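You operate a simulated robot arm through the tools that you are given. There is no shell and no other tool. Be economical: measure what you need, move in short steps, check, and stop when the job is done.

The job below is to be done with a simulated two-armed robot. You get a single attempt, and the scene is never put back.

TASK
On the top of the steel bench, fold the green cloth in half, so that its two short edges meet.

The check looks at the end state, three seconds after you hand in, the way a careful person would. Anything else that was tipped, shoved, dropped, spilled or broken makes it a failure. Flat cloth is picked up by pressing the open fingertips on it (5 to 10 N) and closing them slowly along it; thin cloth reads only 2 to 8 mm in the jaws.

THE ROBOT
Two 6-joint arms with two-finger parallel grippers on one trunk, on a base that drives. Base frame: it is fixed to the floor where the robot stands at the start and does not move with it; the origin is under the middle of the robot, x ahead of it, y to its left, z up; the surface under the hand at the start is at about z = 900. Units: mm, degrees, N and s.
The left shoulder is at the start at [280, 185, 1055], the right one opposite. With the tool pointing down near the work surface each hand reaches from about 560 to 940 mm from the robot's upright axis, wherever it stands, measured 20 degrees to its own side. Places, roughly: top of the steel bench [600, -200, 900]. Payload 1.57 kg a hand.
The tool frame of a hand sits at the grasp point between the pads (the TCP): z along the fingers, y along the line on which they close. The tips reach 30 mm beyond it. The gripper opens to 80 mm. The fingers are 17 mm wide and 12 mm thick; the gripper's body (40 by 82 mm) begins 80 mm behind the TCP.
Orientation is that of the tool frame in the base frame, as a unit quaternion [x, y, z, w]. With the fingers straight down and closing along the base's y, the tool's x points along the base's -x, its y along +y and its z along -z.

THE INTERFACE
- The arms move only by the tool jog_arm. It takes "left_moves", "right_moves" or both (then of equal length, played together; a hand with none holds still); each is a list of rows, each a list of 7 numbers: the gripper command, from -1 (fully open) to 1 (shut), values between in proportion, then the shift along the tool's x, y, z in units of 100 mm (1.0 is 100 mm), then the turn, a rotation vector about the tool's x, y, z in units of 180 degrees (1.0 is 180 degrees). In form: [[fingers, dx, dy, dz, wx, wy, wz], ...]. A call has 1 to 20 rows; each row is the pose to reach, as a shift and turn from the pose commanded when the call began, along the tool's axes at that moment. A call with a number of a shift or a turn outside -1 to 1 is refused whole. Each row takes 0.2 s and may step no farther than 50 mm and 8.6 degrees from the row before; otherwise, or with a gripper value out of range, the whole call is refused. A pose out of reach is approached as far as the arm can. The call stops where the force on the tool passes 40 N (or 10 N more than at its start, if that is more) or the arm is blocked; 0.2 s more then pass. The fingers move at their own pace (about 153 mm/s each) and stop on an object; they squeeze with about 34 N. The grip force told is the motor's: it shows also when the fingers shut on nothing. Time passes only in rows, and 0.2 s behind the last, so rows that repeat a pose let the fingers close. It gives the time, the measured TCP pose, the force on the tool (base axes), the opening and the grip force at its end, in the units of the frame above (readings bear some noise), with the torque about the TCP (base axes, N m) and any sound that the robot's microphone picked up.
- Cameras (640 x 400 px; columns grow to the right, rows downward): "scene" is now at [248.5, 5.4, 1493.5]; the picture's right is [-0.06, -1.00, 0.00], its down [-0.80, 0.05, -0.60] and it looks along [0.60, -0.04, -0.80] (base axes); focal length 250 px, centre (320, 200). "left" rides on the left gripper at [72, 7, -122] in its tool frame; the picture's right is [-0.09, 1.00, 0.00], its down [-0.84, -0.08, -0.54] and it looks along [-0.54, -0.05, 0.84] (tool axes); focal length 238 px, centre (320, 200). "right" rides on the right gripper at [72, -7, -122] in its tool frame; the picture's right is [0.09, 1.00, 0.00], its down [-0.84, 0.08, -0.54] and it looks along [-0.54, 0.05, 0.84] (tool axes); focal length 238 px, centre (320, 200). There is no depth. A picture from a camera that has moved, and an enlarged one, comes with that camera's place and axes in the base frame and with its lens. The place of the scene camera against the robot may be out by one fixed shift of up to 25 mm in any direction.
- camera(camera): a new picture of that camera. It takes no simulated time.
- lift_body(by): slides the trunk up (or, below 0, down) by that many mm; the arms and the scene camera ride with it, the base frame stays. It gives what a move gives, with no picture.
- roll_base(legs): drives the robot by 1 to 6 legs, each [ahead, turn to the left] in mm and degrees, along the robot's own axes; the way and the turn of a leg run together, so that a leg with both is an arc; at most 1500 mm and 180 degrees a leg. The arms and the cameras ride along, it lands a little off, and it stops where it bumps. It gives what a move gives.
- head_to(pan, tilt): turns the head with the scene camera to pan (to the left, within 86 degrees either way) and tilt (down, from -29 to 69), counted from straight ahead of the robot. It gives what a move gives.
- enlarge(camera, box): a new picture of the part [left, top, right, bottom] of that camera's present view, enlarged. It takes no simulated time.
- close_job(): hands the job in; it is judged then, once.

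Work in short steps. Places have to be worked out from the pictures, the camera data and where the tool is seen: move nearer, look again, correct. Check each grasp and each placing, and mend what went wrong. You have 120 turns and 108 pictures in all, those below and enlarged ones among them. Open the grippers and draw the arms clear of the work before you hand the job in, unless the task says otherwise; then end with one line.

The tools are called by a JSON object that holds its "name" and its "arguments". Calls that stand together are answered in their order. jog_arm: Moves the arms, as the interface text tells. Its arguments: {"type":"object","properties":{"left_moves":{"type":"array","items":{"type":"array","items":{"type":"number"}}},"right_moves":{"type":"array","items":{"type":"array","items":{"type":"number"}}}},"required":[]} The other tools are called the same way: lift_body (by) slides the trunk up or down; roll_base (legs) drives the base; head_to (pan, tilt) turns the head that bears the scene camera; camera (camera) takes a picture; enlarge (camera, box) takes an enlarged picture of a part of a camera's view; close_job () hands the job in.

At the start:

```text
time_s: 0.0
left_tcp_pos: [582.9, 174.7, 1050.5]
left_ee_rot: [-0.001, 1.0, 0.001, 0.0]
left_contact_force: [-0.6, 0.0, 0.5]
left_torque: [0.01, 0.02, 0.03]
left_width: 79.8
left_finger_force: 0.0
right_tcp_pos: [542.7, -277.3, 1119.5]
right_ee_rot: [0.0, 1.0, 0.0, 0.0]
right_contact_force: [0.5, -0.2, -0.2]
right_torque: [-0.03, 0.01, -0.02]
right_width: 79.9
right_finger_force: 0.0
trunk travel left (down, up): [-750.0, 240.0]
robot x, y, heading: [1.8, -0.8, 0.2]
head pan, tilt: [-3.4, 53.0]
```

scene: 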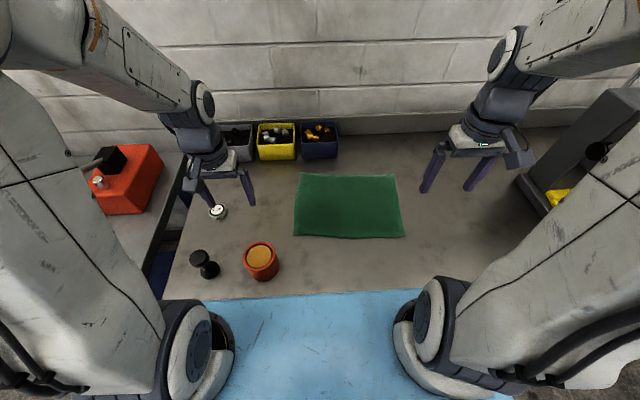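
right: 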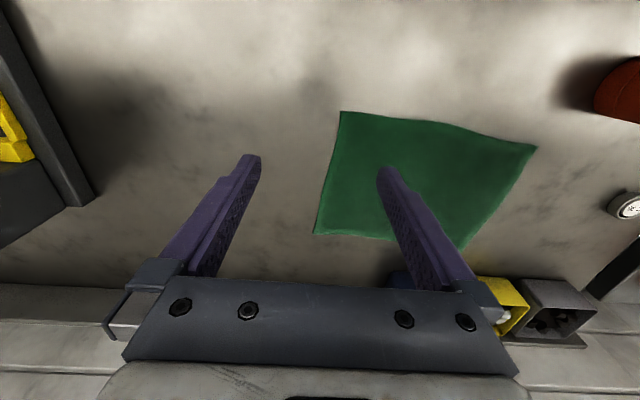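
left: 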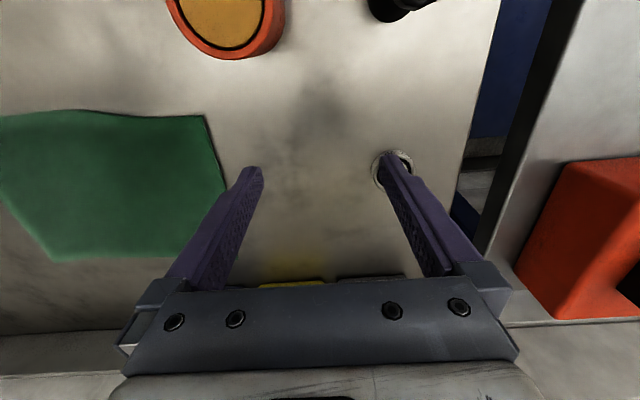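

I'll look around first to see the free floor on both sides, because holding both corners of one short edge may need a different stance.

{"name": "enlarge", "arguments": {"camera": "scene", "box": [160, 110, 480, 310]}}

{"name": "head_to", "arguments": {"pan": 60, "tilt": 50}}

{"name": "camera", "arguments": {"camera": "scene"}}

{"name": "head_to", "arguments": {"pan": -60, "tilt": 50}}

{"name": "camera", "arguments": {"camera": "scene"}}

```text
2.00 times, centred on (320, 210) of scene
camera zoom: at [248.5, 5.4, 1493.5], right [-0.06, -1.0, 0.0], down [-0.8, 0.05, -0.6], along [0.6, -0.04, -0.8], focal length 500 px, centre (320, 180)
```

zoom: 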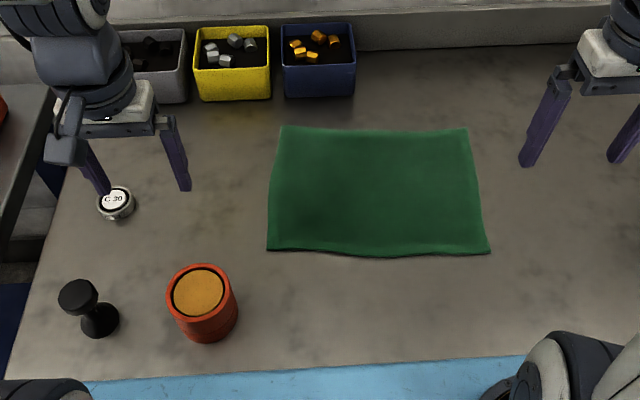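

```text
time_s: 1.3
left_tcp_pos: [583.2, 175.1, 1050.4]
left_ee_rot: [0.0, 1.0, 0.0, 0.0]
left_contact_force: [-0.7, -0.2, 0.3]
left_torque: [0.02, 0.02, 0.03]
left_width: 80.0
left_finger_force: 0.1
right_tcp_pos: [543.0, -275.9, 1121.4]
right_ee_rot: [-0.001, 1.0, 0.0, 0.0]
right_contact_force: [-0.4, -0.1, 0.2]
right_torque: [-0.01, 0.0, -0.01]
right_width: 79.9
right_finger_force: 0.1
trunk travel left (down, up): [-750.0, 240.0]
robot x, y, heading: [0.8, -2.3, 0.1]
head pan, tilt: [60.0, 50.0]
```

```text
103 pictures are left
camera scene: at [213.1, 76.4, 1497.4], right [0.87, -0.5, 0.0], down [-0.38, -0.66, -0.64], along [0.32, 0.56, -0.77], focal length 250 px, centre (320, 200)
```

scene: 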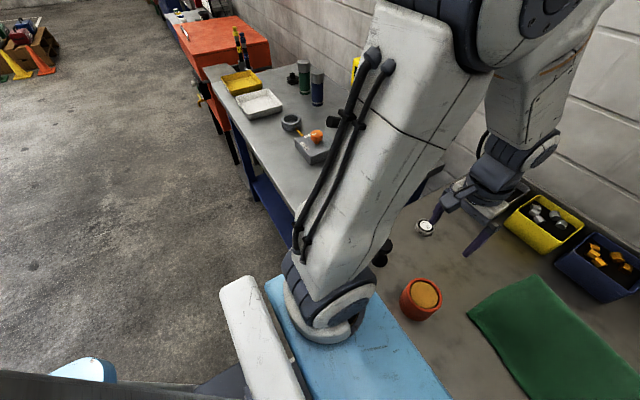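

```text
time_s: 3.3
left_tcp_pos: [583.1, 175.7, 1050.8]
left_ee_rot: [0.001, 1.0, 0.0, 0.0]
left_contact_force: [-0.5, 0.4, 0.5]
left_torque: [-0.01, 0.01, 0.03]
left_width: 80.1
left_finger_force: 0.1
right_tcp_pos: [541.9, -278.1, 1120.9]
right_ee_rot: [-0.001, 1.0, 0.0, 0.0]
right_contact_force: [0.2, -0.4, 0.5]
right_torque: [-0.01, -0.01, -0.03]
right_width: 80.2
right_finger_force: 0.0
trunk travel left (down, up): [-750.0, 240.0]
robot x, y, heading: [-1.6, 0.5, 0.2]
head pan, tilt: [-60.0, 50.0]
```

```text
102 pictures are left
camera scene: at [213.0, -56.9, 1497.4], right [-0.87, -0.5, 0.0], down [-0.38, 0.66, -0.64], along [0.32, -0.56, -0.77], focal length 250 px, centre (320, 200)
```

scene: 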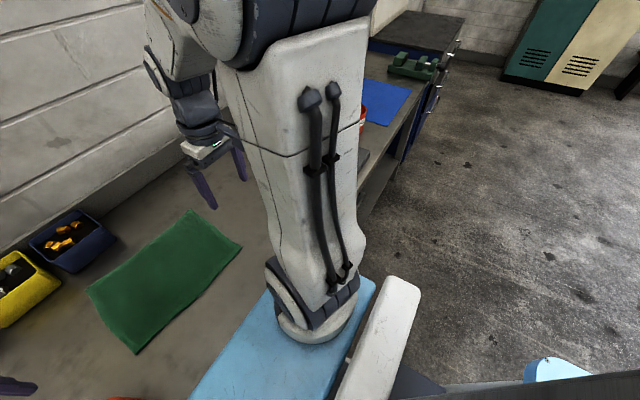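

The shelf in the way is the robot's own deck. The cloth's corners come out at about NL (563,50), NR (542,-247), FR (764,-267) and FL (785,25). I'll hold the left short edge with both hands, fingers closing along the edge and each hand leaning outward so the arms stay clear. First I'll yaw both hands in place.

{"name": "jog_arm", "arguments": {"left_moves": [[-1, 0, 0, 0, 0, 0, -0.0394], [-1, 0, 0, 0, 0, 0, -0.0787], [-1, 0, 0, 0, 0, 0, -0.118], [-1, 0, 0, 0, 0, 0, -0.1574], [-1, 0, 0, 0, 0, 0, -0.1968], [-1, 0, 0, 0, 0, 0, -0.2361], [-1, 0, 0, 0, 0, 0, -0.2755], [-1, 0, 0, 0, 0, 0, -0.3148], [-1, 0, 0, 0, 0, 0, -0.3542], [-1, 0, 0, 0, 0, 0, -0.3935], [-1, 0, 0, 0, 0, 0, -0.4329], [-1, 0, 0, 0, 0, 0, -0.4722]], "right_moves": [[-1, 0, 0, 0, 0, 0, 0.044], [-1, 0, 0, 0, 0, 0, 0.088], [-1, 0, 0, 0, 0, 0, 0.132], [-1, 0, 0, 0, 0, 0, 0.1759], [-1, 0, 0, 0, 0, 0, 0.2199], [-1, 0, 0, 0, 0, 0, 0.2639], [-1, 0, 0, 0, 0, 0, 0.3079], [-1, 0, 0, 0, 0, 0, 0.3519], [-1, 0, 0, 0, 0, 0, 0.3959], [-1, 0, 0, 0, 0, 0, 0.4398], [-1, 0, 0, 0, 0, 0, 0.4838], [-1, 0, 0, 0, 0, 0, 0.5278]]}}

{"name": "head_to", "arguments": {"pan": -3.4, "tilt": 53}}

{"name": "camera", "arguments": {"camera": "scene"}}

```text
time_s: 5.9
left_tcp_pos: [583.7, 175.5, 1049.2]
left_ee_rot: [-0.677, 0.736, 0.0, -0.001]
left_contact_force: [-0.2, 0.1, -0.3]
left_torque: [0.01, 0.01, 0.05]
left_width: 80.1
left_finger_force: 0.1
right_tcp_pos: [541.5, -278.2, 1121.8]
right_ee_rot: [0.739, 0.674, 0.0, 0.0]
right_contact_force: [-0.2, -0.2, -0.1]
right_torque: [0.0, 0.01, 0.0]
right_width: 79.9
right_finger_force: 0.1
trunk travel left (down, up): [-750.0, 240.0]
robot x, y, heading: [-3.2, -3.6, 0.0]
head pan, tilt: [-60.0, 50.0]
```

```text
time_s: 7.2
left_tcp_pos: [583.5, 174.2, 1050.5]
left_ee_rot: [-0.676, 0.737, 0.0, 0.0]
left_contact_force: [-0.6, 0.5, -0.1]
left_torque: [0.06, -0.01, 0.02]
left_width: 80.2
left_finger_force: 0.0
right_tcp_pos: [540.6, -278.3, 1121.1]
right_ee_rot: [0.737, 0.676, 0.0, -0.001]
right_contact_force: [-0.4, -0.5, -0.8]
right_torque: [0.0, 0.01, 0.01]
right_width: 80.1
right_finger_force: 0.1
trunk travel left (down, up): [-750.0, 240.0]
robot x, y, heading: [1.7, -3.5, -0.2]
head pan, tilt: [-3.4, 53.0]
```

```text
101 pictures are left
camera scene: at [248.5, 5.3, 1493.5], right [-0.06, -1.0, 0.0], down [-0.8, 0.05, -0.6], along [0.6, -0.04, -0.8], focal length 250 px, centre (320, 200)
```

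scene: 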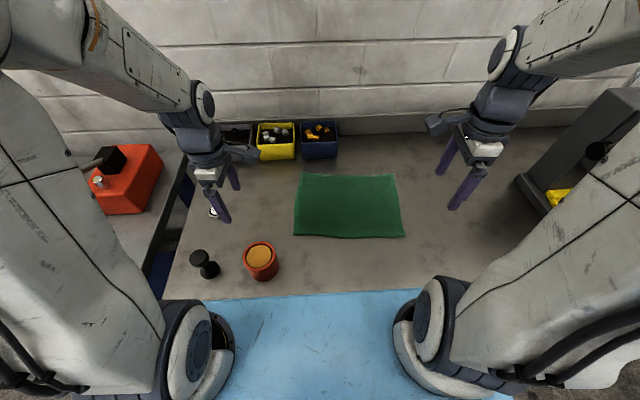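

The yaw worked. Now I'll tilt both hands 30° so the wrists lean outward.

{"name": "jog_arm", "arguments": {"left_moves": [[-1, 0, 0, 0, 0, 0.0417, 0], [-1, 0, 0, 0, 0, 0.0833, 0], [-1, 0, 0, 0, 0, 0.125, 0], [-1, 0, 0, 0, 0, 0.1667, 0]], "right_moves": [[-1, 0, 0, 0, 0, 0.0417, 0], [-1, 0, 0, 0, 0, 0.0833, 0], [-1, 0, 0, 0, 0, 0.125, 0], [-1, 0, 0, 0, 0, 0.1667, 0]]}}

{"name": "camera", "arguments": {"camera": "left"}}

{"name": "camera", "arguments": {"camera": "right"}}

```text
time_s: 8.2
left_tcp_pos: [583.5, 175.3, 1051.2]
left_ee_rot: [-0.652, 0.713, -0.175, -0.192]
left_contact_force: [1.0, 0.0, 0.6]
left_torque: [-0.01, -0.02, -0.01]
left_width: 79.9
left_finger_force: 0.1
right_tcp_pos: [542.0, -278.6, 1120.7]
right_ee_rot: [0.712, 0.652, 0.192, -0.175]
right_contact_force: [-0.8, 0.9, -0.2]
right_torque: [0.02, 0.0, 0.01]
right_width: 80.1
right_finger_force: 0.1
trunk travel left (down, up): [-750.0, 240.0]
robot x, y, heading: [-2.4, 0.6, 0.1]
head pan, tilt: [-3.4, 53.0]
```

```text
100 pictures are left
camera left: at [575.5, 174.2, 1194.0], right [-0.98, 0.17, -0.05], down [0.16, 0.99, 0.05], along [0.05, 0.04, -1.0], focal length 238 px, centre (320, 200)
```

left: 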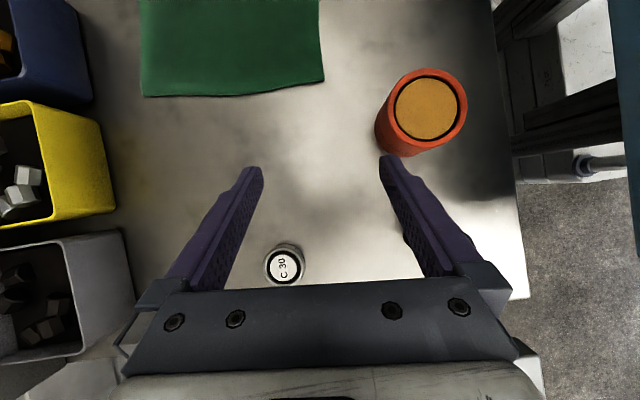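

```text
99 pictures are left
camera right: at [534.3, -277.3, 1262.9], right [1.0, -0.01, 0.05], down [-0.01, -1.0, 0.05], along [0.05, -0.05, -1.0], focal length 238 px, centre (320, 200)
```

right: 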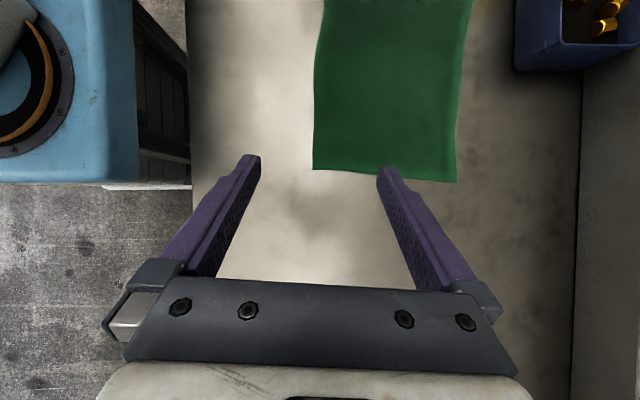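

The top-down views put the corners at NL (562,46), FL (789,20), NR (542,-248) and FR (766,-272). I'll move both hands to hover over grasp points about 40 mm in from each left corner, with the fingers part open.

{"name": "jog_arm", "arguments": {"left_moves": [[-0.25, 0.164, -0.297, 0.173, 0, 0, 0], [-0.25, 0.327, -0.594, 0.347, 0, 0, 0], [-0.25, 0.49, -0.89, 0.52, 0, 0, 0]], "right_moves": [[-0.25, 0.23, 0.035, 0.275, 0, 0, 0], [-0.25, 0.46, 0.07, 0.55, 0, 0, 0], [-0.25, 0.69, 0.106, 0.825, 0, 0, 0]]}}

{"name": "jog_arm", "arguments": {"left_moves": [[-0.25, 0.164, -0.297, 0.173, 0, 0, 0], [-0.25, 0.327, -0.594, 0.347, 0, 0, 0], [-0.25, 0.49, -0.89, 0.52, 0, 0, 0]], "right_moves": [[-0.25, 0.23, 0.035, 0.275, 0, 0, 0], [-0.25, 0.46, 0.07, 0.55, 0, 0, 0], [-0.25, 0.69, 0.106, 0.825, 0, 0, 0]]}}

{"name": "camera", "arguments": {"camera": "scene"}}

{"name": "camera", "arguments": {"camera": "left"}}

```text
time_s: 9.0
left_tcp_pos: [670.7, 100.1, 1029.0]
left_ee_rot: [-0.652, 0.712, -0.176, -0.191]
left_contact_force: [-0.1, 0.0, 0.1]
left_torque: [0.02, -0.04, 0.0]
left_width: 50.1
left_finger_force: 0.2
right_tcp_pos: [558.7, -177.0, 1085.2]
right_ee_rot: [0.712, 0.653, 0.191, -0.176]
right_contact_force: [-0.6, -0.3, -0.3]
right_torque: [0.0, 0.02, 0.02]
right_width: 50.2
right_finger_force: 0.1
trunk travel left (down, up): [-750.0, 240.0]
robot x, y, heading: [-2.9, -2.4, 0.2]
head pan, tilt: [-3.4, 53.0]
```

```text
time_s: 9.8
left_tcp_pos: [753.5, 20.7, 1009.7]
left_ee_rot: [-0.653, 0.712, -0.175, -0.191]
left_contact_force: [-0.5, 0.0, 0.5]
left_torque: [-0.01, 0.02, -0.01]
left_width: 50.3
left_finger_force: 0.1
right_tcp_pos: [579.9, -78.1, 1046.9]
right_ee_rot: [0.712, 0.652, 0.191, -0.175]
right_contact_force: [0.2, -0.3, 0.1]
right_torque: [-0.02, 0.0, 0.02]
right_width: 50.1
right_finger_force: 0.0
trunk travel left (down, up): [-750.0, 240.0]
robot x, y, heading: [-1.3, 2.6, 0.1]
head pan, tilt: [-3.4, 53.0]
```

```text
98 pictures are left
camera scene: at [248.3, 5.4, 1493.5], right [-0.06, -1.0, 0.0], down [-0.8, 0.05, -0.6], along [0.6, -0.04, -0.8], focal length 250 px, centre (320, 200)
```

scene: 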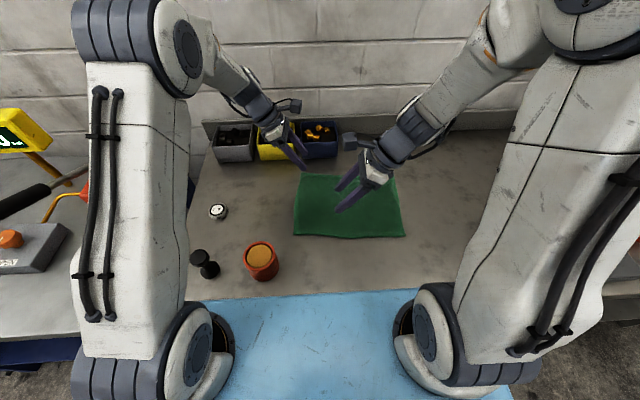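

```text
97 pictures are left
camera left: at [745.8, 19.5, 1152.3], right [-0.98, 0.17, -0.05], down [0.16, 0.99, 0.05], along [0.05, 0.04, -1.0], focal length 238 px, centre (320, 200)
```

left: 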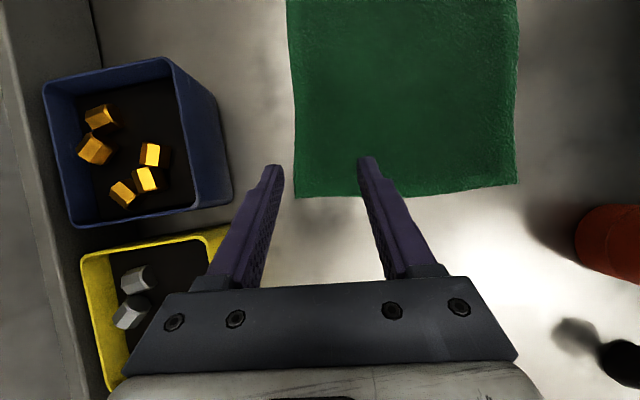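

FL refines to (783,21), so I'll shift the left hand back 10 mm and bring the right hand to its hover point.

{"name": "jog_arm", "arguments": {"left_moves": [[-0.25, 0, 0.05, 0, 0, 0, 0], [-0.25, 0, 0.1, 0, 0, 0, 0], [-0.25, 0, 0.1, 0, 0, 0, 0], [-0.25, 0, 0.1, 0, 0, 0, 0]], "right_moves": [[-0.25, 0.2, 0.04, 0.25, 0, 0, 0], [-0.25, 0.45, 0.08, 0.55, 0, 0, 0], [-0.25, 0.675, 0.114, 0.817, 0, 0, 0], [-0.25, 0.675, 0.114, 0.817, 0, 0, 0]]}}

{"name": "camera", "arguments": {"camera": "right"}}

{"name": "camera", "arguments": {"camera": "scene"}}

```text
time_s: 10.8
left_tcp_pos: [739.9, 23.3, 1009.4]
left_ee_rot: [-0.653, 0.712, -0.175, -0.191]
left_contact_force: [1.8, -1.3, -0.9]
left_torque: [0.0, -0.01, 0.0]
left_width: 50.0
left_finger_force: 0.1
right_tcp_pos: [601.5, 21.1, 1007.9]
right_ee_rot: [0.712, 0.653, 0.19, -0.175]
right_contact_force: [-0.4, -0.2, -1.1]
right_torque: [-0.04, -0.01, -0.01]
right_width: 49.9
right_finger_force: 0.0
trunk travel left (down, up): [-750.0, 240.0]
robot x, y, heading: [2.2, -0.6, -0.2]
head pan, tilt: [-3.4, 53.0]
```

```text
96 pictures are left
camera right: at [593.8, 22.5, 1150.4], right [1.0, -0.01, 0.05], down [-0.01, -1.0, 0.05], along [0.05, -0.05, -1.0], focal length 238 px, centre (320, 200)
```

right: 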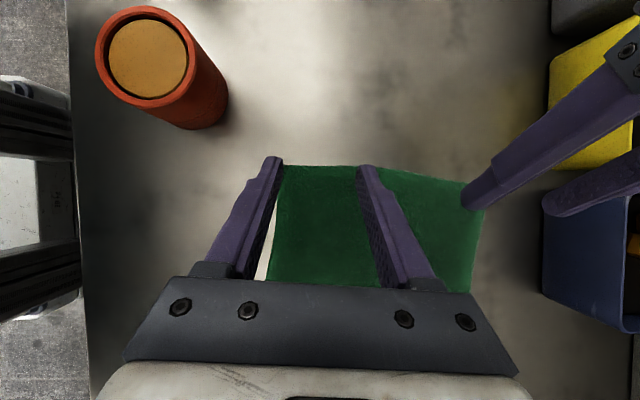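

```text
95 pictures are left
camera scene: at [248.7, 5.6, 1493.4], right [-0.06, -1.0, 0.0], down [-0.8, 0.05, -0.6], along [0.6, -0.04, -0.8], focal length 250 px, centre (320, 200)
```

scene: 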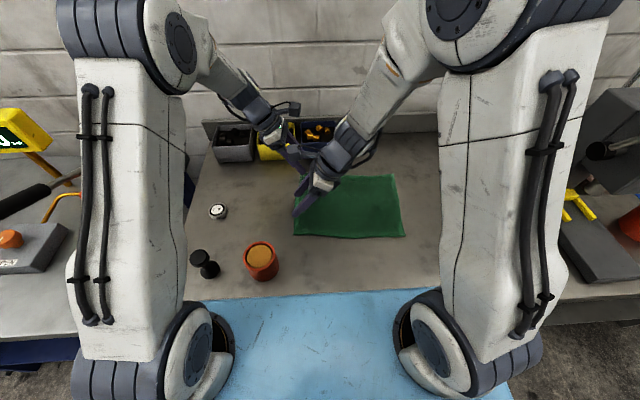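

Both hands are over the left edge. I'll lower them straight down to just above contact.

{"name": "jog_arm", "arguments": {"left_moves": [[-0.25, -0.15, 0, 0.26, 0, 0, 0], [-0.25, -0.28, 0, 0.485, 0, 0, 0], [-0.25, -0.35, 0, 0.606, 0, 0, 0], [-0.25, -0.35, 0, 0.606, 0, 0, 0]], "right_moves": [[-0.25, -0.15, 0.02, 0.26, 0, 0, 0], [-0.25, -0.28, 0.05, 0.485, 0, 0, 0], [-0.25, -0.35, 0.05, 0.606, 0, 0, 0], [-0.25, -0.35, 0.05, 0.606, 0, 0, 0]]}}

{"name": "camera", "arguments": {"camera": "right"}}

{"name": "camera", "arguments": {"camera": "left"}}

```text
time_s: 11.8
left_tcp_pos: [739.2, 23.5, 938.8]
left_ee_rot: [-0.652, 0.713, -0.174, -0.191]
left_contact_force: [0.4, -0.5, -0.3]
left_torque: [0.02, -0.03, 0.0]
left_width: 50.0
left_finger_force: 0.0
right_tcp_pos: [606.0, 19.2, 938.9]
right_ee_rot: [0.712, 0.652, 0.191, -0.175]
right_contact_force: [0.5, 0.1, -0.2]
right_torque: [-0.05, -0.02, -0.01]
right_width: 50.0
right_finger_force: 0.0
trunk travel left (down, up): [-750.0, 240.0]
robot x, y, heading: [0.2, 0.6, 0.1]
head pan, tilt: [-3.4, 53.0]
```

```text
94 pictures are left
camera right: at [599.1, 21.3, 1081.3], right [1.0, -0.01, 0.05], down [-0.01, -1.0, 0.05], along [0.05, -0.05, -1.0], focal length 238 px, centre (320, 200)
```

right: 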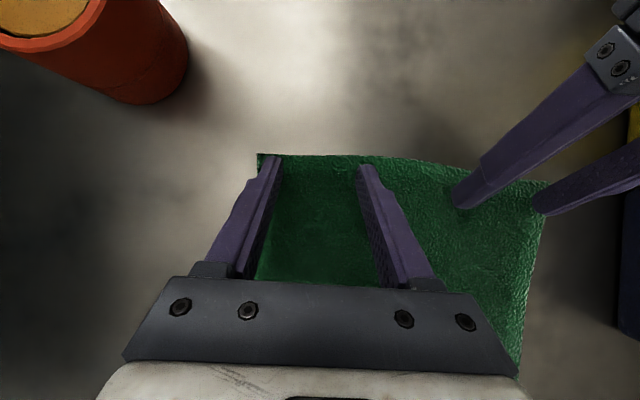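

```text
93 pictures are left
camera left: at [732.3, 22.4, 1081.7], right [-0.99, 0.17, -0.05], down [0.16, 0.99, 0.05], along [0.05, 0.04, -1.0], focal length 238 px, centre (320, 200)
```

left: 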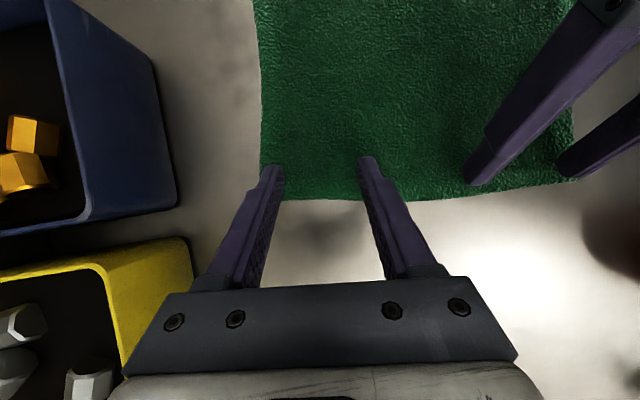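

The tips sit just inside the edge on both sides. I'll descend in small steps until both hands feel contact.

{"name": "jog_arm", "arguments": {"left_moves": [[-0.25, -0.015, 0, 0.026, 0, 0, 0], [-0.25, -0.025, 0, 0.043, 0, 0, 0], [-0.25, -0.035, 0, 0.061, 0, 0, 0], [-0.25, -0.035, 0, 0.061, 0, 0, 0]], "right_moves": [[-0.25, -0.015, 0, 0.026, 0, 0, 0], [-0.25, -0.025, 0, 0.043, 0, 0, 0], [-0.25, -0.035, 0, 0.061, 0, 0, 0], [-0.25, -0.035, 0, 0.061, 0, 0, 0]]}}

```text
time_s: 12.8
left_tcp_pos: [738.6, 23.3, 932.7]
left_ee_rot: [-0.653, 0.712, -0.175, -0.19]
left_contact_force: [1.1, 1.3, 8.4]
left_torque: [-0.02, 0.02, 0.01]
left_width: 49.5
left_finger_force: 0.0
right_tcp_pos: [604.9, 18.2, 932.8]
right_ee_rot: [0.712, 0.653, 0.19, -0.174]
right_contact_force: [1.1, 0.4, 3.7]
right_torque: [0.06, 0.01, -0.03]
right_width: 49.8
right_finger_force: 0.0
trunk travel left (down, up): [-750.0, 240.0]
robot x, y, heading: [2.0, -0.1, -0.0]
head pan, tilt: [-3.4, 53.0]
```

Contact reads 8 N on the left and 4 N on the right. I'll press the right slightly more and close both slowly.

{"name": "jog_arm", "arguments": {"left_moves": [[-0.25, 0, 0, 0, 0, 0, 0], [-0.15, 0, 0, 0, 0, 0, 0], [-0.05, 0, 0, 0, 0, 0, 0], [0.05, 0, 0, 0, 0, 0, 0], [0.15, 0, 0, 0, 0, 0, 0], [0.25, 0, 0, 0, 0, 0, 0], [0.35, 0, 0, 0, 0, 0, 0], [0.45, 0, 0, 0, 0, 0, 0]], "right_moves": [[-0.25, -0.003, 0, 0.006, 0, 0, 0], [-0.15, -0.003, 0, 0.006, 0, 0, 0], [-0.05, -0.003, 0, 0.006, 0, 0, 0], [0.05, -0.003, 0, 0.006, 0, 0, 0], [0.15, -0.003, 0, 0.006, 0, 0, 0], [0.25, -0.003, 0, 0.006, 0, 0, 0], [0.35, -0.003, 0, 0.006, 0, 0, 0], [0.45, -0.003, 0, 0.006, 0, 0, 0]]}}

{"name": "camera", "arguments": {"camera": "right"}}

{"name": "camera", "arguments": {"camera": "left"}}

```text
time_s: 14.6
left_tcp_pos: [739.4, 23.5, 933.9]
left_ee_rot: [-0.653, 0.712, -0.176, -0.191]
left_contact_force: [-3.4, 0.8, 10.8]
left_torque: [-0.07, 0.09, -0.02]
left_width: 23.0
left_finger_force: 0.8
right_tcp_pos: [604.8, 19.3, 932.8]
right_ee_rot: [0.712, 0.652, 0.193, -0.175]
right_contact_force: [4.7, -1.5, 15.5]
right_torque: [0.12, -0.12, -0.02]
right_width: 22.5
right_finger_force: 0.9
trunk travel left (down, up): [-750.0, 240.0]
robot x, y, heading: [0.1, 1.8, 0.1]
head pan, tilt: [-3.4, 53.0]
```

```text
92 pictures are left
camera right: at [597.8, 20.4, 1074.7], right [1.0, -0.01, 0.05], down [-0.01, -1.0, 0.05], along [0.05, -0.05, -1.0], focal length 238 px, centre (320, 200)
```

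right: 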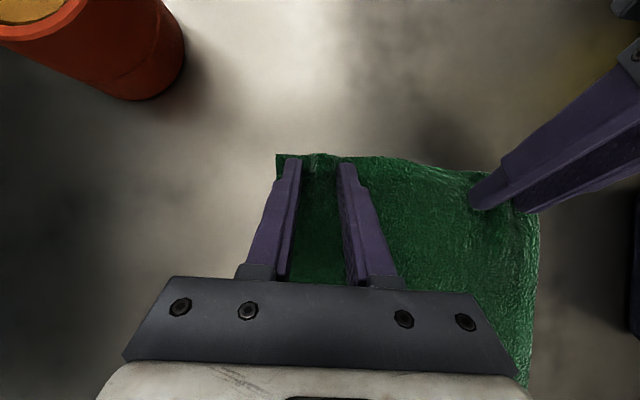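

```text
91 pictures are left
camera left: at [730.3, 22.0, 1075.5], right [-0.98, 0.17, -0.05], down [0.16, 0.99, 0.05], along [0.05, 0.04, -1.0], focal length 238 px, centre (320, 200)
```

left: 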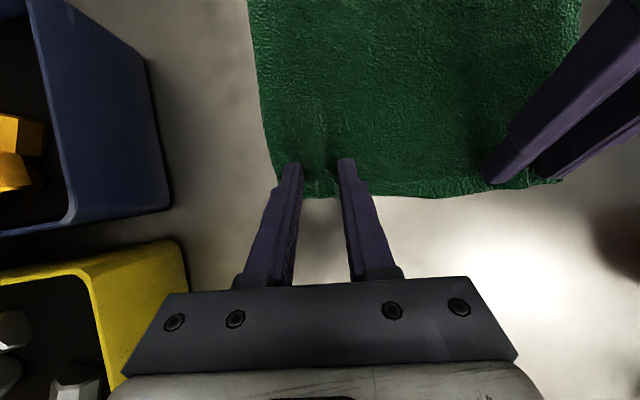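

It works: the cloth is gathering between the fingers and the outer corners move in. I'll keep closing to full grip.

{"name": "jog_arm", "arguments": {"left_moves": [[0.55, 0, 0, 0, 0, 0, 0], [0.65, 0, 0, 0, 0, 0, 0], [0.75, 0, 0, 0, 0, 0, 0], [0.85, 0, 0, 0, 0, 0, 0], [1, 0, 0, 0, 0, 0, 0], [1, 0, 0, 0, 0, 0, 0], [1, 0, 0, 0, 0, 0, 0]], "right_moves": [[0.55, 0.001, 0, -0.003, 0, 0, 0], [0.65, 0.001, 0, -0.003, 0, 0, 0], [0.75, 0.001, 0, -0.003, 0, 0, 0], [0.85, 0.001, 0, -0.003, 0, 0, 0], [1, 0.001, 0, -0.003, 0, 0, 0], [1, 0.001, 0, -0.003, 0, 0, 0], [1, 0.001, 0, -0.003, 0, 0, 0]]}}

{"name": "camera", "arguments": {"camera": "right"}}

{"name": "camera", "arguments": {"camera": "left"}}

```text
time_s: 16.2
left_tcp_pos: [736.4, 22.7, 932.1]
left_ee_rot: [-0.652, 0.713, -0.173, -0.193]
left_contact_force: [-18.9, 3.6, 16.0]
left_torque: [-0.01, 0.6, -0.11]
left_width: 5.9
left_finger_force: 26.1
right_tcp_pos: [606.1, 19.2, 933.6]
right_ee_rot: [0.712, 0.653, 0.191, -0.174]
right_contact_force: [16.7, -2.8, 10.4]
right_torque: [0.03, -0.49, -0.17]
right_width: 4.9
right_finger_force: 25.3
trunk travel left (down, up): [-750.0, 240.0]
robot x, y, heading: [2.8, -0.3, 0.2]
head pan, tilt: [-3.4, 53.0]
```

```text
90 pictures are left
camera right: at [598.6, 20.8, 1074.9], right [1.0, -0.01, 0.05], down [-0.01, -1.0, 0.05], along [0.05, -0.05, -1.0], focal length 238 px, centre (320, 200)
```

right: 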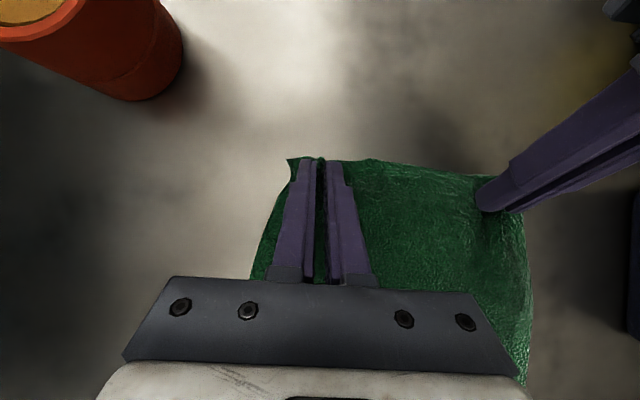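

```text
89 pictures are left
camera left: at [729.3, 21.9, 1075.4], right [-0.98, 0.17, -0.04], down [0.17, 0.98, 0.05], along [0.05, 0.04, -1.0], focal length 238 px, centre (320, 200)
```

left: 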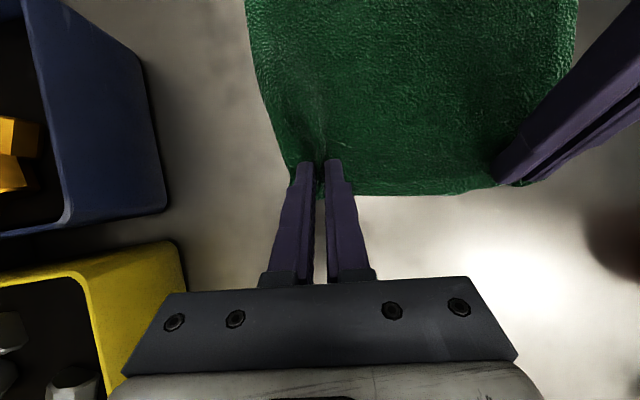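

Both hands hold cloth (5–6 mm in the jaws), with about 18 N of tension between them. I'll move the hands slightly closer together and lift 30 mm to check the grip.

{"name": "jog_arm", "arguments": {"left_moves": [[1, 0.0, 0.03, 0, 0, 0, 0], [1, 0.05, 0.04, -0.087, 0, 0, 0], [1, 0.1, 0.04, -0.173, 0, 0, 0], [1, 0.15, 0.04, -0.26, 0, 0, 0], [1, 0.15, 0.04, -0.26, 0, 0, 0]], "right_moves": [[1, 0.0, 0.03, 0, 0, 0, 0], [1, 0.05, 0.04, -0.087, 0, 0, 0], [1, 0.1, 0.04, -0.173, 0, 0, 0], [1, 0.15, 0.04, -0.26, 0, 0, 0], [1, 0.15, 0.04, -0.26, 0, 0, 0]]}}

{"name": "camera", "arguments": {"camera": "right"}}

{"name": "camera", "arguments": {"camera": "left"}}

{"name": "camera", "arguments": {"camera": "scene"}}

```text
time_s: 17.4
left_tcp_pos: [735.2, 24.7, 964.0]
left_ee_rot: [-0.652, 0.713, -0.175, -0.191]
left_contact_force: [-8.2, 0.9, -0.9]
left_torque: [-0.01, 0.26, -0.05]
left_width: 4.6
left_finger_force: 25.0
right_tcp_pos: [609.5, 19.7, 962.2]
right_ee_rot: [0.712, 0.653, 0.191, -0.176]
right_contact_force: [7.9, -0.7, 1.0]
right_torque: [-0.01, -0.27, -0.11]
right_width: 4.4
right_finger_force: 25.3
trunk travel left (down, up): [-750.0, 240.0]
robot x, y, heading: [-0.0, -3.5, -0.1]
head pan, tilt: [-3.4, 53.0]
```

```text
88 pictures are left
camera right: at [602.6, 20.7, 1103.9], right [1.0, -0.01, 0.05], down [-0.01, -1.0, 0.05], along [0.04, -0.05, -1.0], focal length 238 px, centre (320, 200)
```

right: 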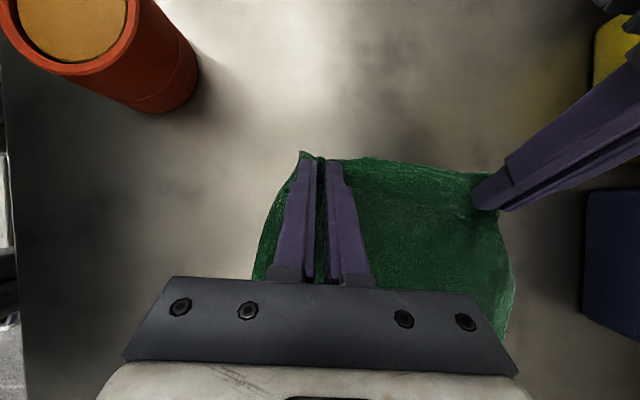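

```text
87 pictures are left
camera left: at [726.8, 23.2, 1106.1], right [-0.98, 0.17, -0.05], down [0.16, 0.99, 0.05], along [0.05, 0.04, -1.0], focal length 238 px, centre (320, 200)
```

left: 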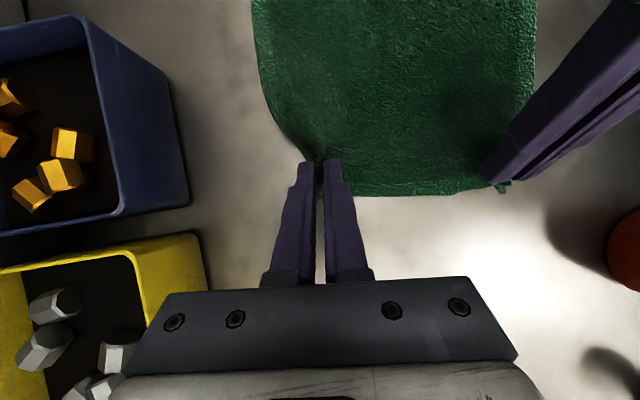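

```text
86 pictures are left
camera scene: at [248.4, 5.4, 1493.4], right [-0.06, -1.0, 0.0], down [-0.8, 0.05, -0.6], along [0.6, -0.04, -0.8], focal length 250 px, centre (320, 200)
```

scene: 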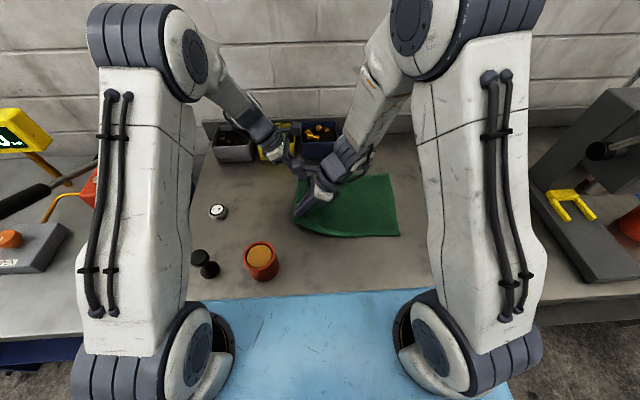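

The edge is lifted evenly and held at both points. I'll carry it over in an arc toward the right edge, first part now.

{"name": "jog_arm", "arguments": {"left_moves": [[1, 0.06, 0, -0.07, 0, 0, 0], [1, 0.125, 0, -0.136, 0, 0, 0], [1, 0.19, -0.001, -0.195, 0, 0, 0], [1, 0.262, -0.002, -0.253, 0, 0, 0], [1, 0.34, -0.003, -0.295, 0, 0, 0], [1, 0.423, -0.004, -0.333, 0, 0, 0], [1, 0.614, -0.007, -0.384, 0, 0, 0], [1, 0.808, -0.011, -0.4, 0, 0, 0], [1, 0.915, -0.013, -0.384, 0, 0, 0]], "right_moves": [[1, 0.027, 0, -0.088, 0, 0, 0], [1, 0.055, 0, -0.176, 0, 0, 0], [1, 0.07, 0.001, -0.265, 0, 0, 0], [1, 0.088, 0.002, -0.353, 0, 0, 0], [1, 0.083, 0.003, -0.443, 0, 0, 0], [1, 0.077, 0.004, -0.533, 0, 0, 0], [1, 0.026, 0.007, -0.724, 0, 0, 0], [1, -0.058, 0.011, -0.9, 0, 0, 0], [1, -0.125, 0.013, -0.984, 0, 0, 0]]}}

{"name": "camera", "arguments": {"camera": "scene"}}

{"name": "camera", "arguments": {"camera": "right"}}

```text
time_s: 19.4
left_tcp_pos: [731.4, -36.9, 1043.7]
left_ee_rot: [-0.653, 0.712, -0.175, -0.192]
left_contact_force: [-10.2, 0.9, 0.2]
left_torque: [0.02, 0.33, -0.03]
left_width: 4.7
left_finger_force: 25.1
right_tcp_pos: [605.5, -39.4, 1041.8]
right_ee_rot: [0.712, 0.652, 0.191, -0.175]
right_contact_force: [10.6, -0.5, -0.2]
right_torque: [-0.04, -0.34, -0.11]
right_width: 4.2
right_finger_force: 24.8
trunk travel left (down, up): [-750.0, 240.0]
robot x, y, heading: [-0.1, -0.2, 0.0]
head pan, tilt: [-3.4, 53.0]
```

```text
85 pictures are left
camera scene: at [248.5, 5.5, 1493.5], right [-0.06, -1.0, 0.0], down [-0.8, 0.05, -0.6], along [0.6, -0.04, -0.8], focal length 250 px, centre (320, 200)
```

scene: 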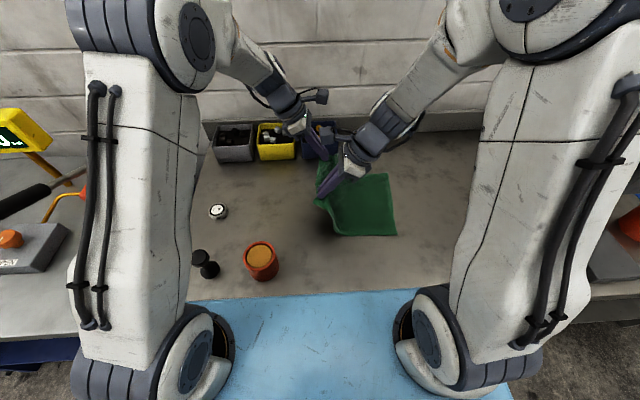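

```text
84 pictures are left
camera right: at [598.3, -38.4, 1184.2], right [1.0, -0.01, 0.05], down [-0.01, -1.0, 0.05], along [0.05, -0.05, -1.0], focal length 238 px, centre (320, 200)
```

right: 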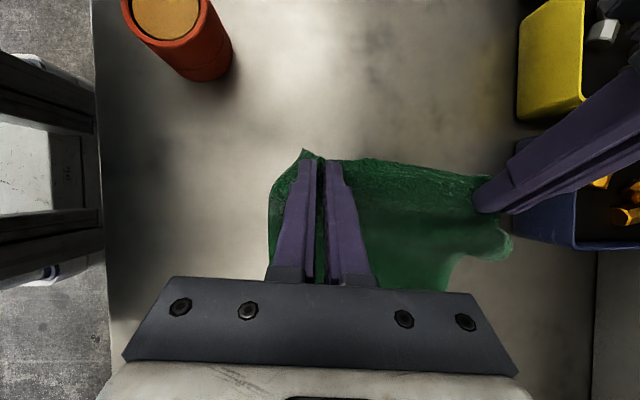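

The cloth follows well and the base layer hasn't moved. I'll carry on over the top, rotating the hands partly with the flip.

{"name": "jog_arm", "arguments": {"left_moves": [[1, 0.1, 0, 0.024, 0, -0.01, 0], [1, 0.203, -0.004, 0.048, 0, -0.02, 0], [1, 0.327, -0.007, 0.085, 0, -0.03, 0], [1, 0.45, -0.01, 0.121, 0, -0.042, 0], [1, 0.583, -0.013, 0.19, 0, -0.053, 0], [1, 0.715, -0.016, 0.262, 0, -0.063, 0], [1, 0.81, -0.019, 0.346, 0, -0.073, 0], [1, 0.906, -0.022, 0.431, 0, -0.083, 0]], "right_moves": [[1, -0.07, 0, -0.076, 0, 0.014, 0], [1, -0.143, 0.004, -0.152, 0, 0.028, 0], [1, -0.237, 0.007, -0.24, 0, 0.042, 0], [1, -0.33, 0.01, -0.329, 0, 0.056, 0], [1, -0.457, 0.013, -0.408, 0, 0.07, 0], [1, -0.585, 0.016, -0.488, 0, 0.084, 0], [1, -0.705, 0.019, -0.528, 0, 0.098, 0], [1, -0.826, 0.022, -0.569, 0, 0.111, 0]]}}

{"name": "camera", "arguments": {"camera": "scene"}}

{"name": "camera", "arguments": {"camera": "left"}}

{"name": "camera", "arguments": {"camera": "right"}}

```text
time_s: 21.2
left_tcp_pos: [727.2, -135.3, 1051.0]
left_ee_rot: [-0.67, 0.731, -0.088, -0.097]
left_contact_force: [-11.6, 1.8, 0.1]
left_torque: [0.0, 0.36, 0.03]
left_width: 4.4
left_finger_force: 25.3
right_tcp_pos: [600.5, -140.4, 1049.9]
right_ee_rot: [0.668, 0.613, 0.311, -0.286]
right_contact_force: [11.3, -2.0, 0.0]
right_torque: [-0.04, -0.29, -0.23]
right_width: 4.4
right_finger_force: 25.0
trunk travel left (down, up): [-750.0, 240.0]
robot x, y, heading: [-0.8, 1.5, -0.3]
head pan, tilt: [-3.4, 53.0]
```

```text
83 pictures are left
camera scene: at [248.4, 5.6, 1493.5], right [-0.06, -1.0, 0.0], down [-0.8, 0.05, -0.6], along [0.6, -0.04, -0.8], focal length 250 px, centre (320, 200)
```

scene: 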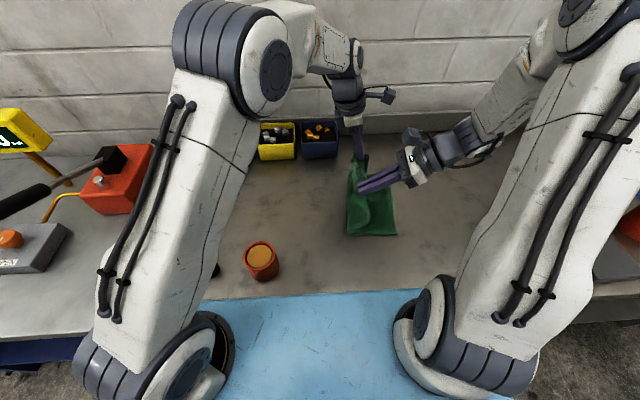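

```text
82 pictures are left
camera left: at [715.3, -172.9, 1188.3], right [-0.98, 0.17, -0.02], down [0.16, 0.94, 0.31], along [0.07, 0.3, -0.95], focal length 238 px, centre (320, 200)
```

left: 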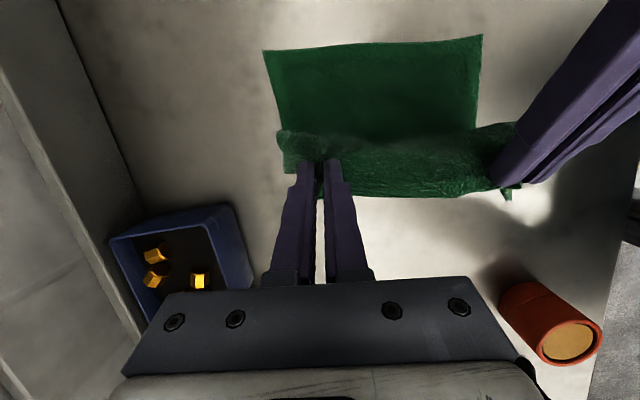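

```text
81 pictures are left
camera right: at [587.8, -187.0, 1183.2], right [1.0, -0.03, 0.07], down [-0.01, -0.96, -0.29], along [0.08, 0.29, -0.95], focal length 238 px, centre (320, 200)
```

right: 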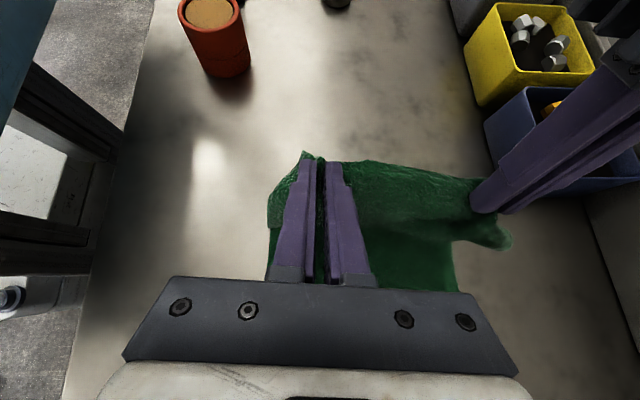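

The base layer has slid about 15 mm toward +y: the right edge is now near NR (544,-230), FR (767,-256). I'll aim there and continue the descent of the arc.

{"name": "jog_arm", "arguments": {"left_moves": [[1, 0.132, 0.002, 0.077, 0, -0.007, 0], [1, 0.264, 0.004, 0.154, 0, -0.014, 0], [1, 0.365, 0.006, 0.25, 0, -0.02, 0], [1, 0.466, 0.008, 0.353, 0, -0.027, 0], [1, 0.535, 0.009, 0.475, 0, -0.033, 0], [1, 0.604, 0.01, 0.597, 0, -0.04, 0]], "right_moves": [[1, -0.135, -0.005, -0.1, 0, 0, 0], [1, -0.271, -0.009, -0.198, 0, 0, 0], [1, -0.412, -0.013, -0.257, 0, 0, 0], [1, -0.553, -0.017, -0.316, 0, 0, 0], [1, -0.7, -0.02, -0.335, 0, 0, 0], [1, -0.846, -0.023, -0.354, 0, 0, 0]]}}

{"name": "camera", "arguments": {"camera": "scene"}}

{"name": "camera", "arguments": {"camera": "left"}}

{"name": "camera", "arguments": {"camera": "right"}}

```text
time_s: 22.6
left_tcp_pos: [716.5, -210.4, 1005.6]
left_ee_rot: [-0.674, 0.736, -0.046, -0.051]
left_contact_force: [-10.6, 0.0, 0.6]
left_torque: [-0.02, 0.34, 0.07]
left_width: 4.5
left_finger_force: 25.0
right_tcp_pos: [590.1, -221.1, 1007.9]
right_ee_rot: [0.668, 0.612, 0.312, -0.286]
right_contact_force: [11.0, -0.3, -1.7]
right_torque: [-0.06, -0.29, -0.19]
right_width: 4.2
right_finger_force: 24.6
trunk travel left (down, up): [-750.0, 240.0]
robot x, y, heading: [-2.0, 1.6, 0.0]
head pan, tilt: [-3.4, 53.0]
```

```text
80 pictures are left
camera scene: at [248.5, 5.4, 1493.5], right [-0.06, -1.0, 0.0], down [-0.8, 0.05, -0.6], along [0.6, -0.04, -0.8], focal length 250 px, centre (320, 200)
```

scene: 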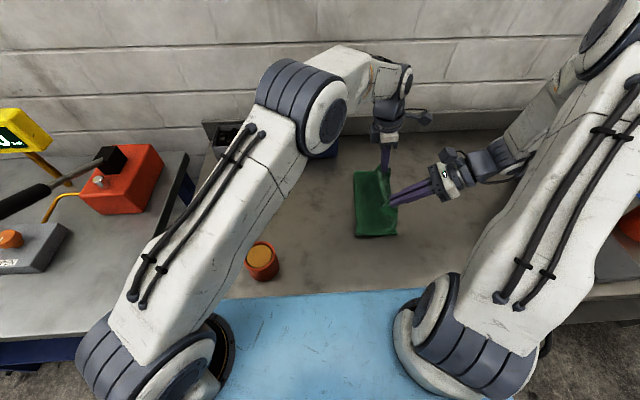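

```text
79 pictures are left
camera left: at [704.3, -263.6, 1138.2], right [-0.98, 0.18, -0.01], down [0.16, 0.89, 0.42], along [0.09, 0.41, -0.91], focal length 238 px, centre (320, 200)
```

left: 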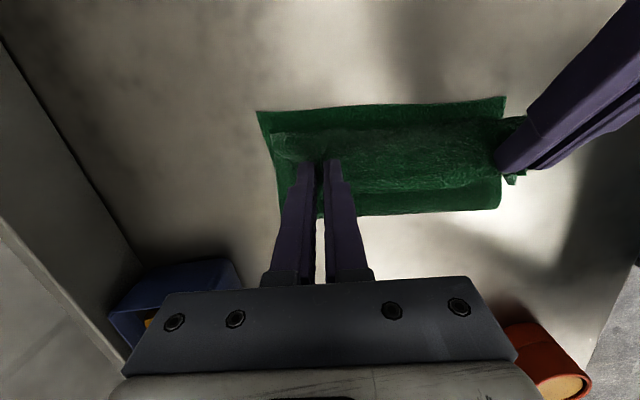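

```text
78 pictures are left
camera right: at [578.5, -268.8, 1142.1], right [1.0, -0.03, 0.07], down [-0.01, -0.96, -0.29], along [0.08, 0.29, -0.95], focal length 238 px, centre (320, 200)
```

right: 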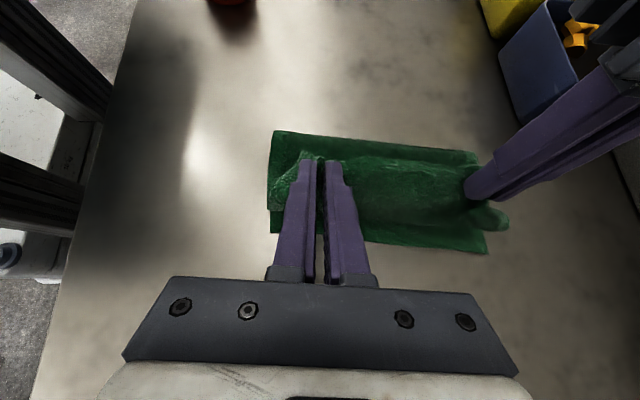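

The folded edge is tracking well and the bottom edge is stable at NR (545,-229), FR (768,-258). I'll lower further to about 12 mm above contact.

{"name": "jog_arm", "arguments": {"left_moves": [[1, 0.05, -0.005, 0.11, 0, 0, 0], [1, 0.102, -0.01, 0.217, 0, 0, 0], [1, 0.13, -0.015, 0.35, 0, 0, 0], [1, 0.154, -0.019, 0.477, 0, 0, 0], [1, 0.142, -0.019, 0.56, 0, 0, 0], [1, 0.131, -0.019, 0.645, 0, 0, 0], [1, 0.131, -0.019, 0.645, 0, 0, 0]], "right_moves": [[1, -0.13, 0, 0, 0, 0, 0], [1, -0.257, 0.002, 0.005, 0, 0, 0], [1, -0.39, 0.003, 0.045, 0, 0, 0], [1, -0.519, 0.004, 0.082, 0, 0, 0], [1, -0.585, 0.004, 0.135, 0, 0, 0], [1, -0.649, 0.004, 0.192, 0, 0, 0], [1, -0.649, 0.004, 0.192, 0, 0, 0]]}}

{"name": "camera", "arguments": {"camera": "scene"}}

{"name": "camera", "arguments": {"camera": "left"}}

{"name": "camera", "arguments": {"camera": "right"}}

```text
time_s: 24.2
left_tcp_pos: [716.1, -231.1, 945.0]
left_ee_rot: [-0.673, 0.736, -0.046, -0.051]
left_contact_force: [-11.2, -0.4, 2.9]
left_torque: [-0.06, 0.39, 0.09]
left_width: 4.8
left_finger_force: 24.8
right_tcp_pos: [588.7, -249.7, 943.8]
right_ee_rot: [0.668, 0.612, 0.312, -0.285]
right_contact_force: [12.3, 0.9, -0.4]
right_torque: [0.01, -0.36, -0.24]
right_width: 4.6
right_finger_force: 25.2
trunk travel left (down, up): [-750.0, 240.0]
robot x, y, heading: [-1.2, -0.3, 0.1]
head pan, tilt: [-3.4, 53.0]
```

```text
77 pictures are left
camera scene: at [248.5, 5.3, 1493.5], right [-0.06, -1.0, 0.0], down [-0.8, 0.05, -0.6], along [0.6, -0.04, -0.8], focal length 250 px, centre (320, 200)
```

scene: 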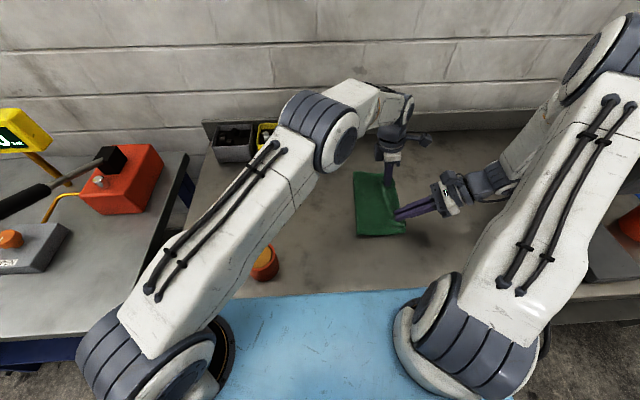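

```text
76 pictures are left
camera left: at [704.4, -285.5, 1076.4], right [-0.98, 0.18, -0.01], down [0.16, 0.89, 0.42], along [0.09, 0.41, -0.91], focal length 238 px, centre (320, 200)
```

left: 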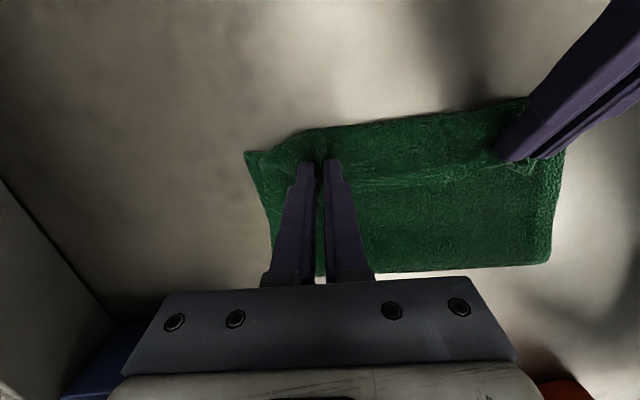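

```text
75 pictures are left
camera right: at [577.0, -296.9, 1078.1], right [1.0, -0.03, 0.07], down [-0.01, -0.96, -0.29], along [0.08, 0.29, -0.95], focal length 238 px, centre (320, 200)
```

right: 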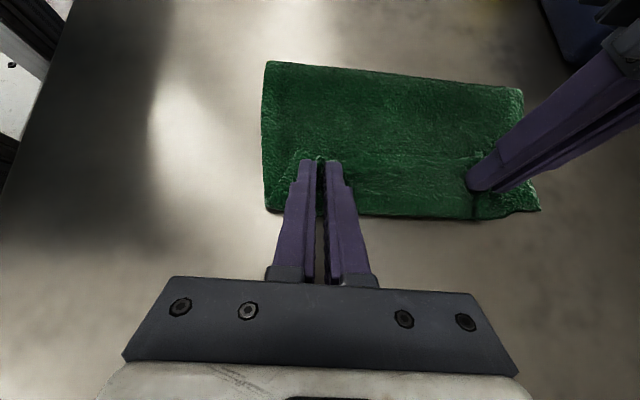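

The folded half lies nearly over the bottom half. I'll lower to light contact.

{"name": "jog_arm", "arguments": {"left_moves": [[1, -0.004, 0, 0.03, 0, 0, 0], [1, -0.008, 0, 0.06, 0, 0, 0], [1, -0.012, 0, 0.085, 0, 0, 0], [1, -0.012, 0, 0.085, 0, 0, 0]], "right_moves": [[1, -0.025, 0, 0.02, 0, 0, 0], [1, -0.05, 0, 0.04, 0, 0, 0], [1, -0.07, 0, 0.058, 0, 0, 0], [1, -0.07, 0, 0.058, 0, 0, 0]]}}

```text
time_s: 25.2
left_tcp_pos: [716.8, -230.7, 938.7]
left_ee_rot: [-0.674, 0.736, -0.048, -0.051]
left_contact_force: [-16.1, -2.5, 17.7]
left_torque: [-0.09, 0.49, 0.1]
left_width: 4.7
left_finger_force: 25.5
right_tcp_pos: [588.1, -249.4, 936.3]
right_ee_rot: [0.668, 0.612, 0.312, -0.285]
right_contact_force: [14.4, 0.9, 1.5]
right_torque: [0.03, -0.38, -0.26]
right_width: 4.6
right_finger_force: 24.6
trunk travel left (down, up): [-750.0, 240.0]
robot x, y, heading: [-0.7, -2.0, 0.3]
head pan, tilt: [-3.4, 53.0]
```

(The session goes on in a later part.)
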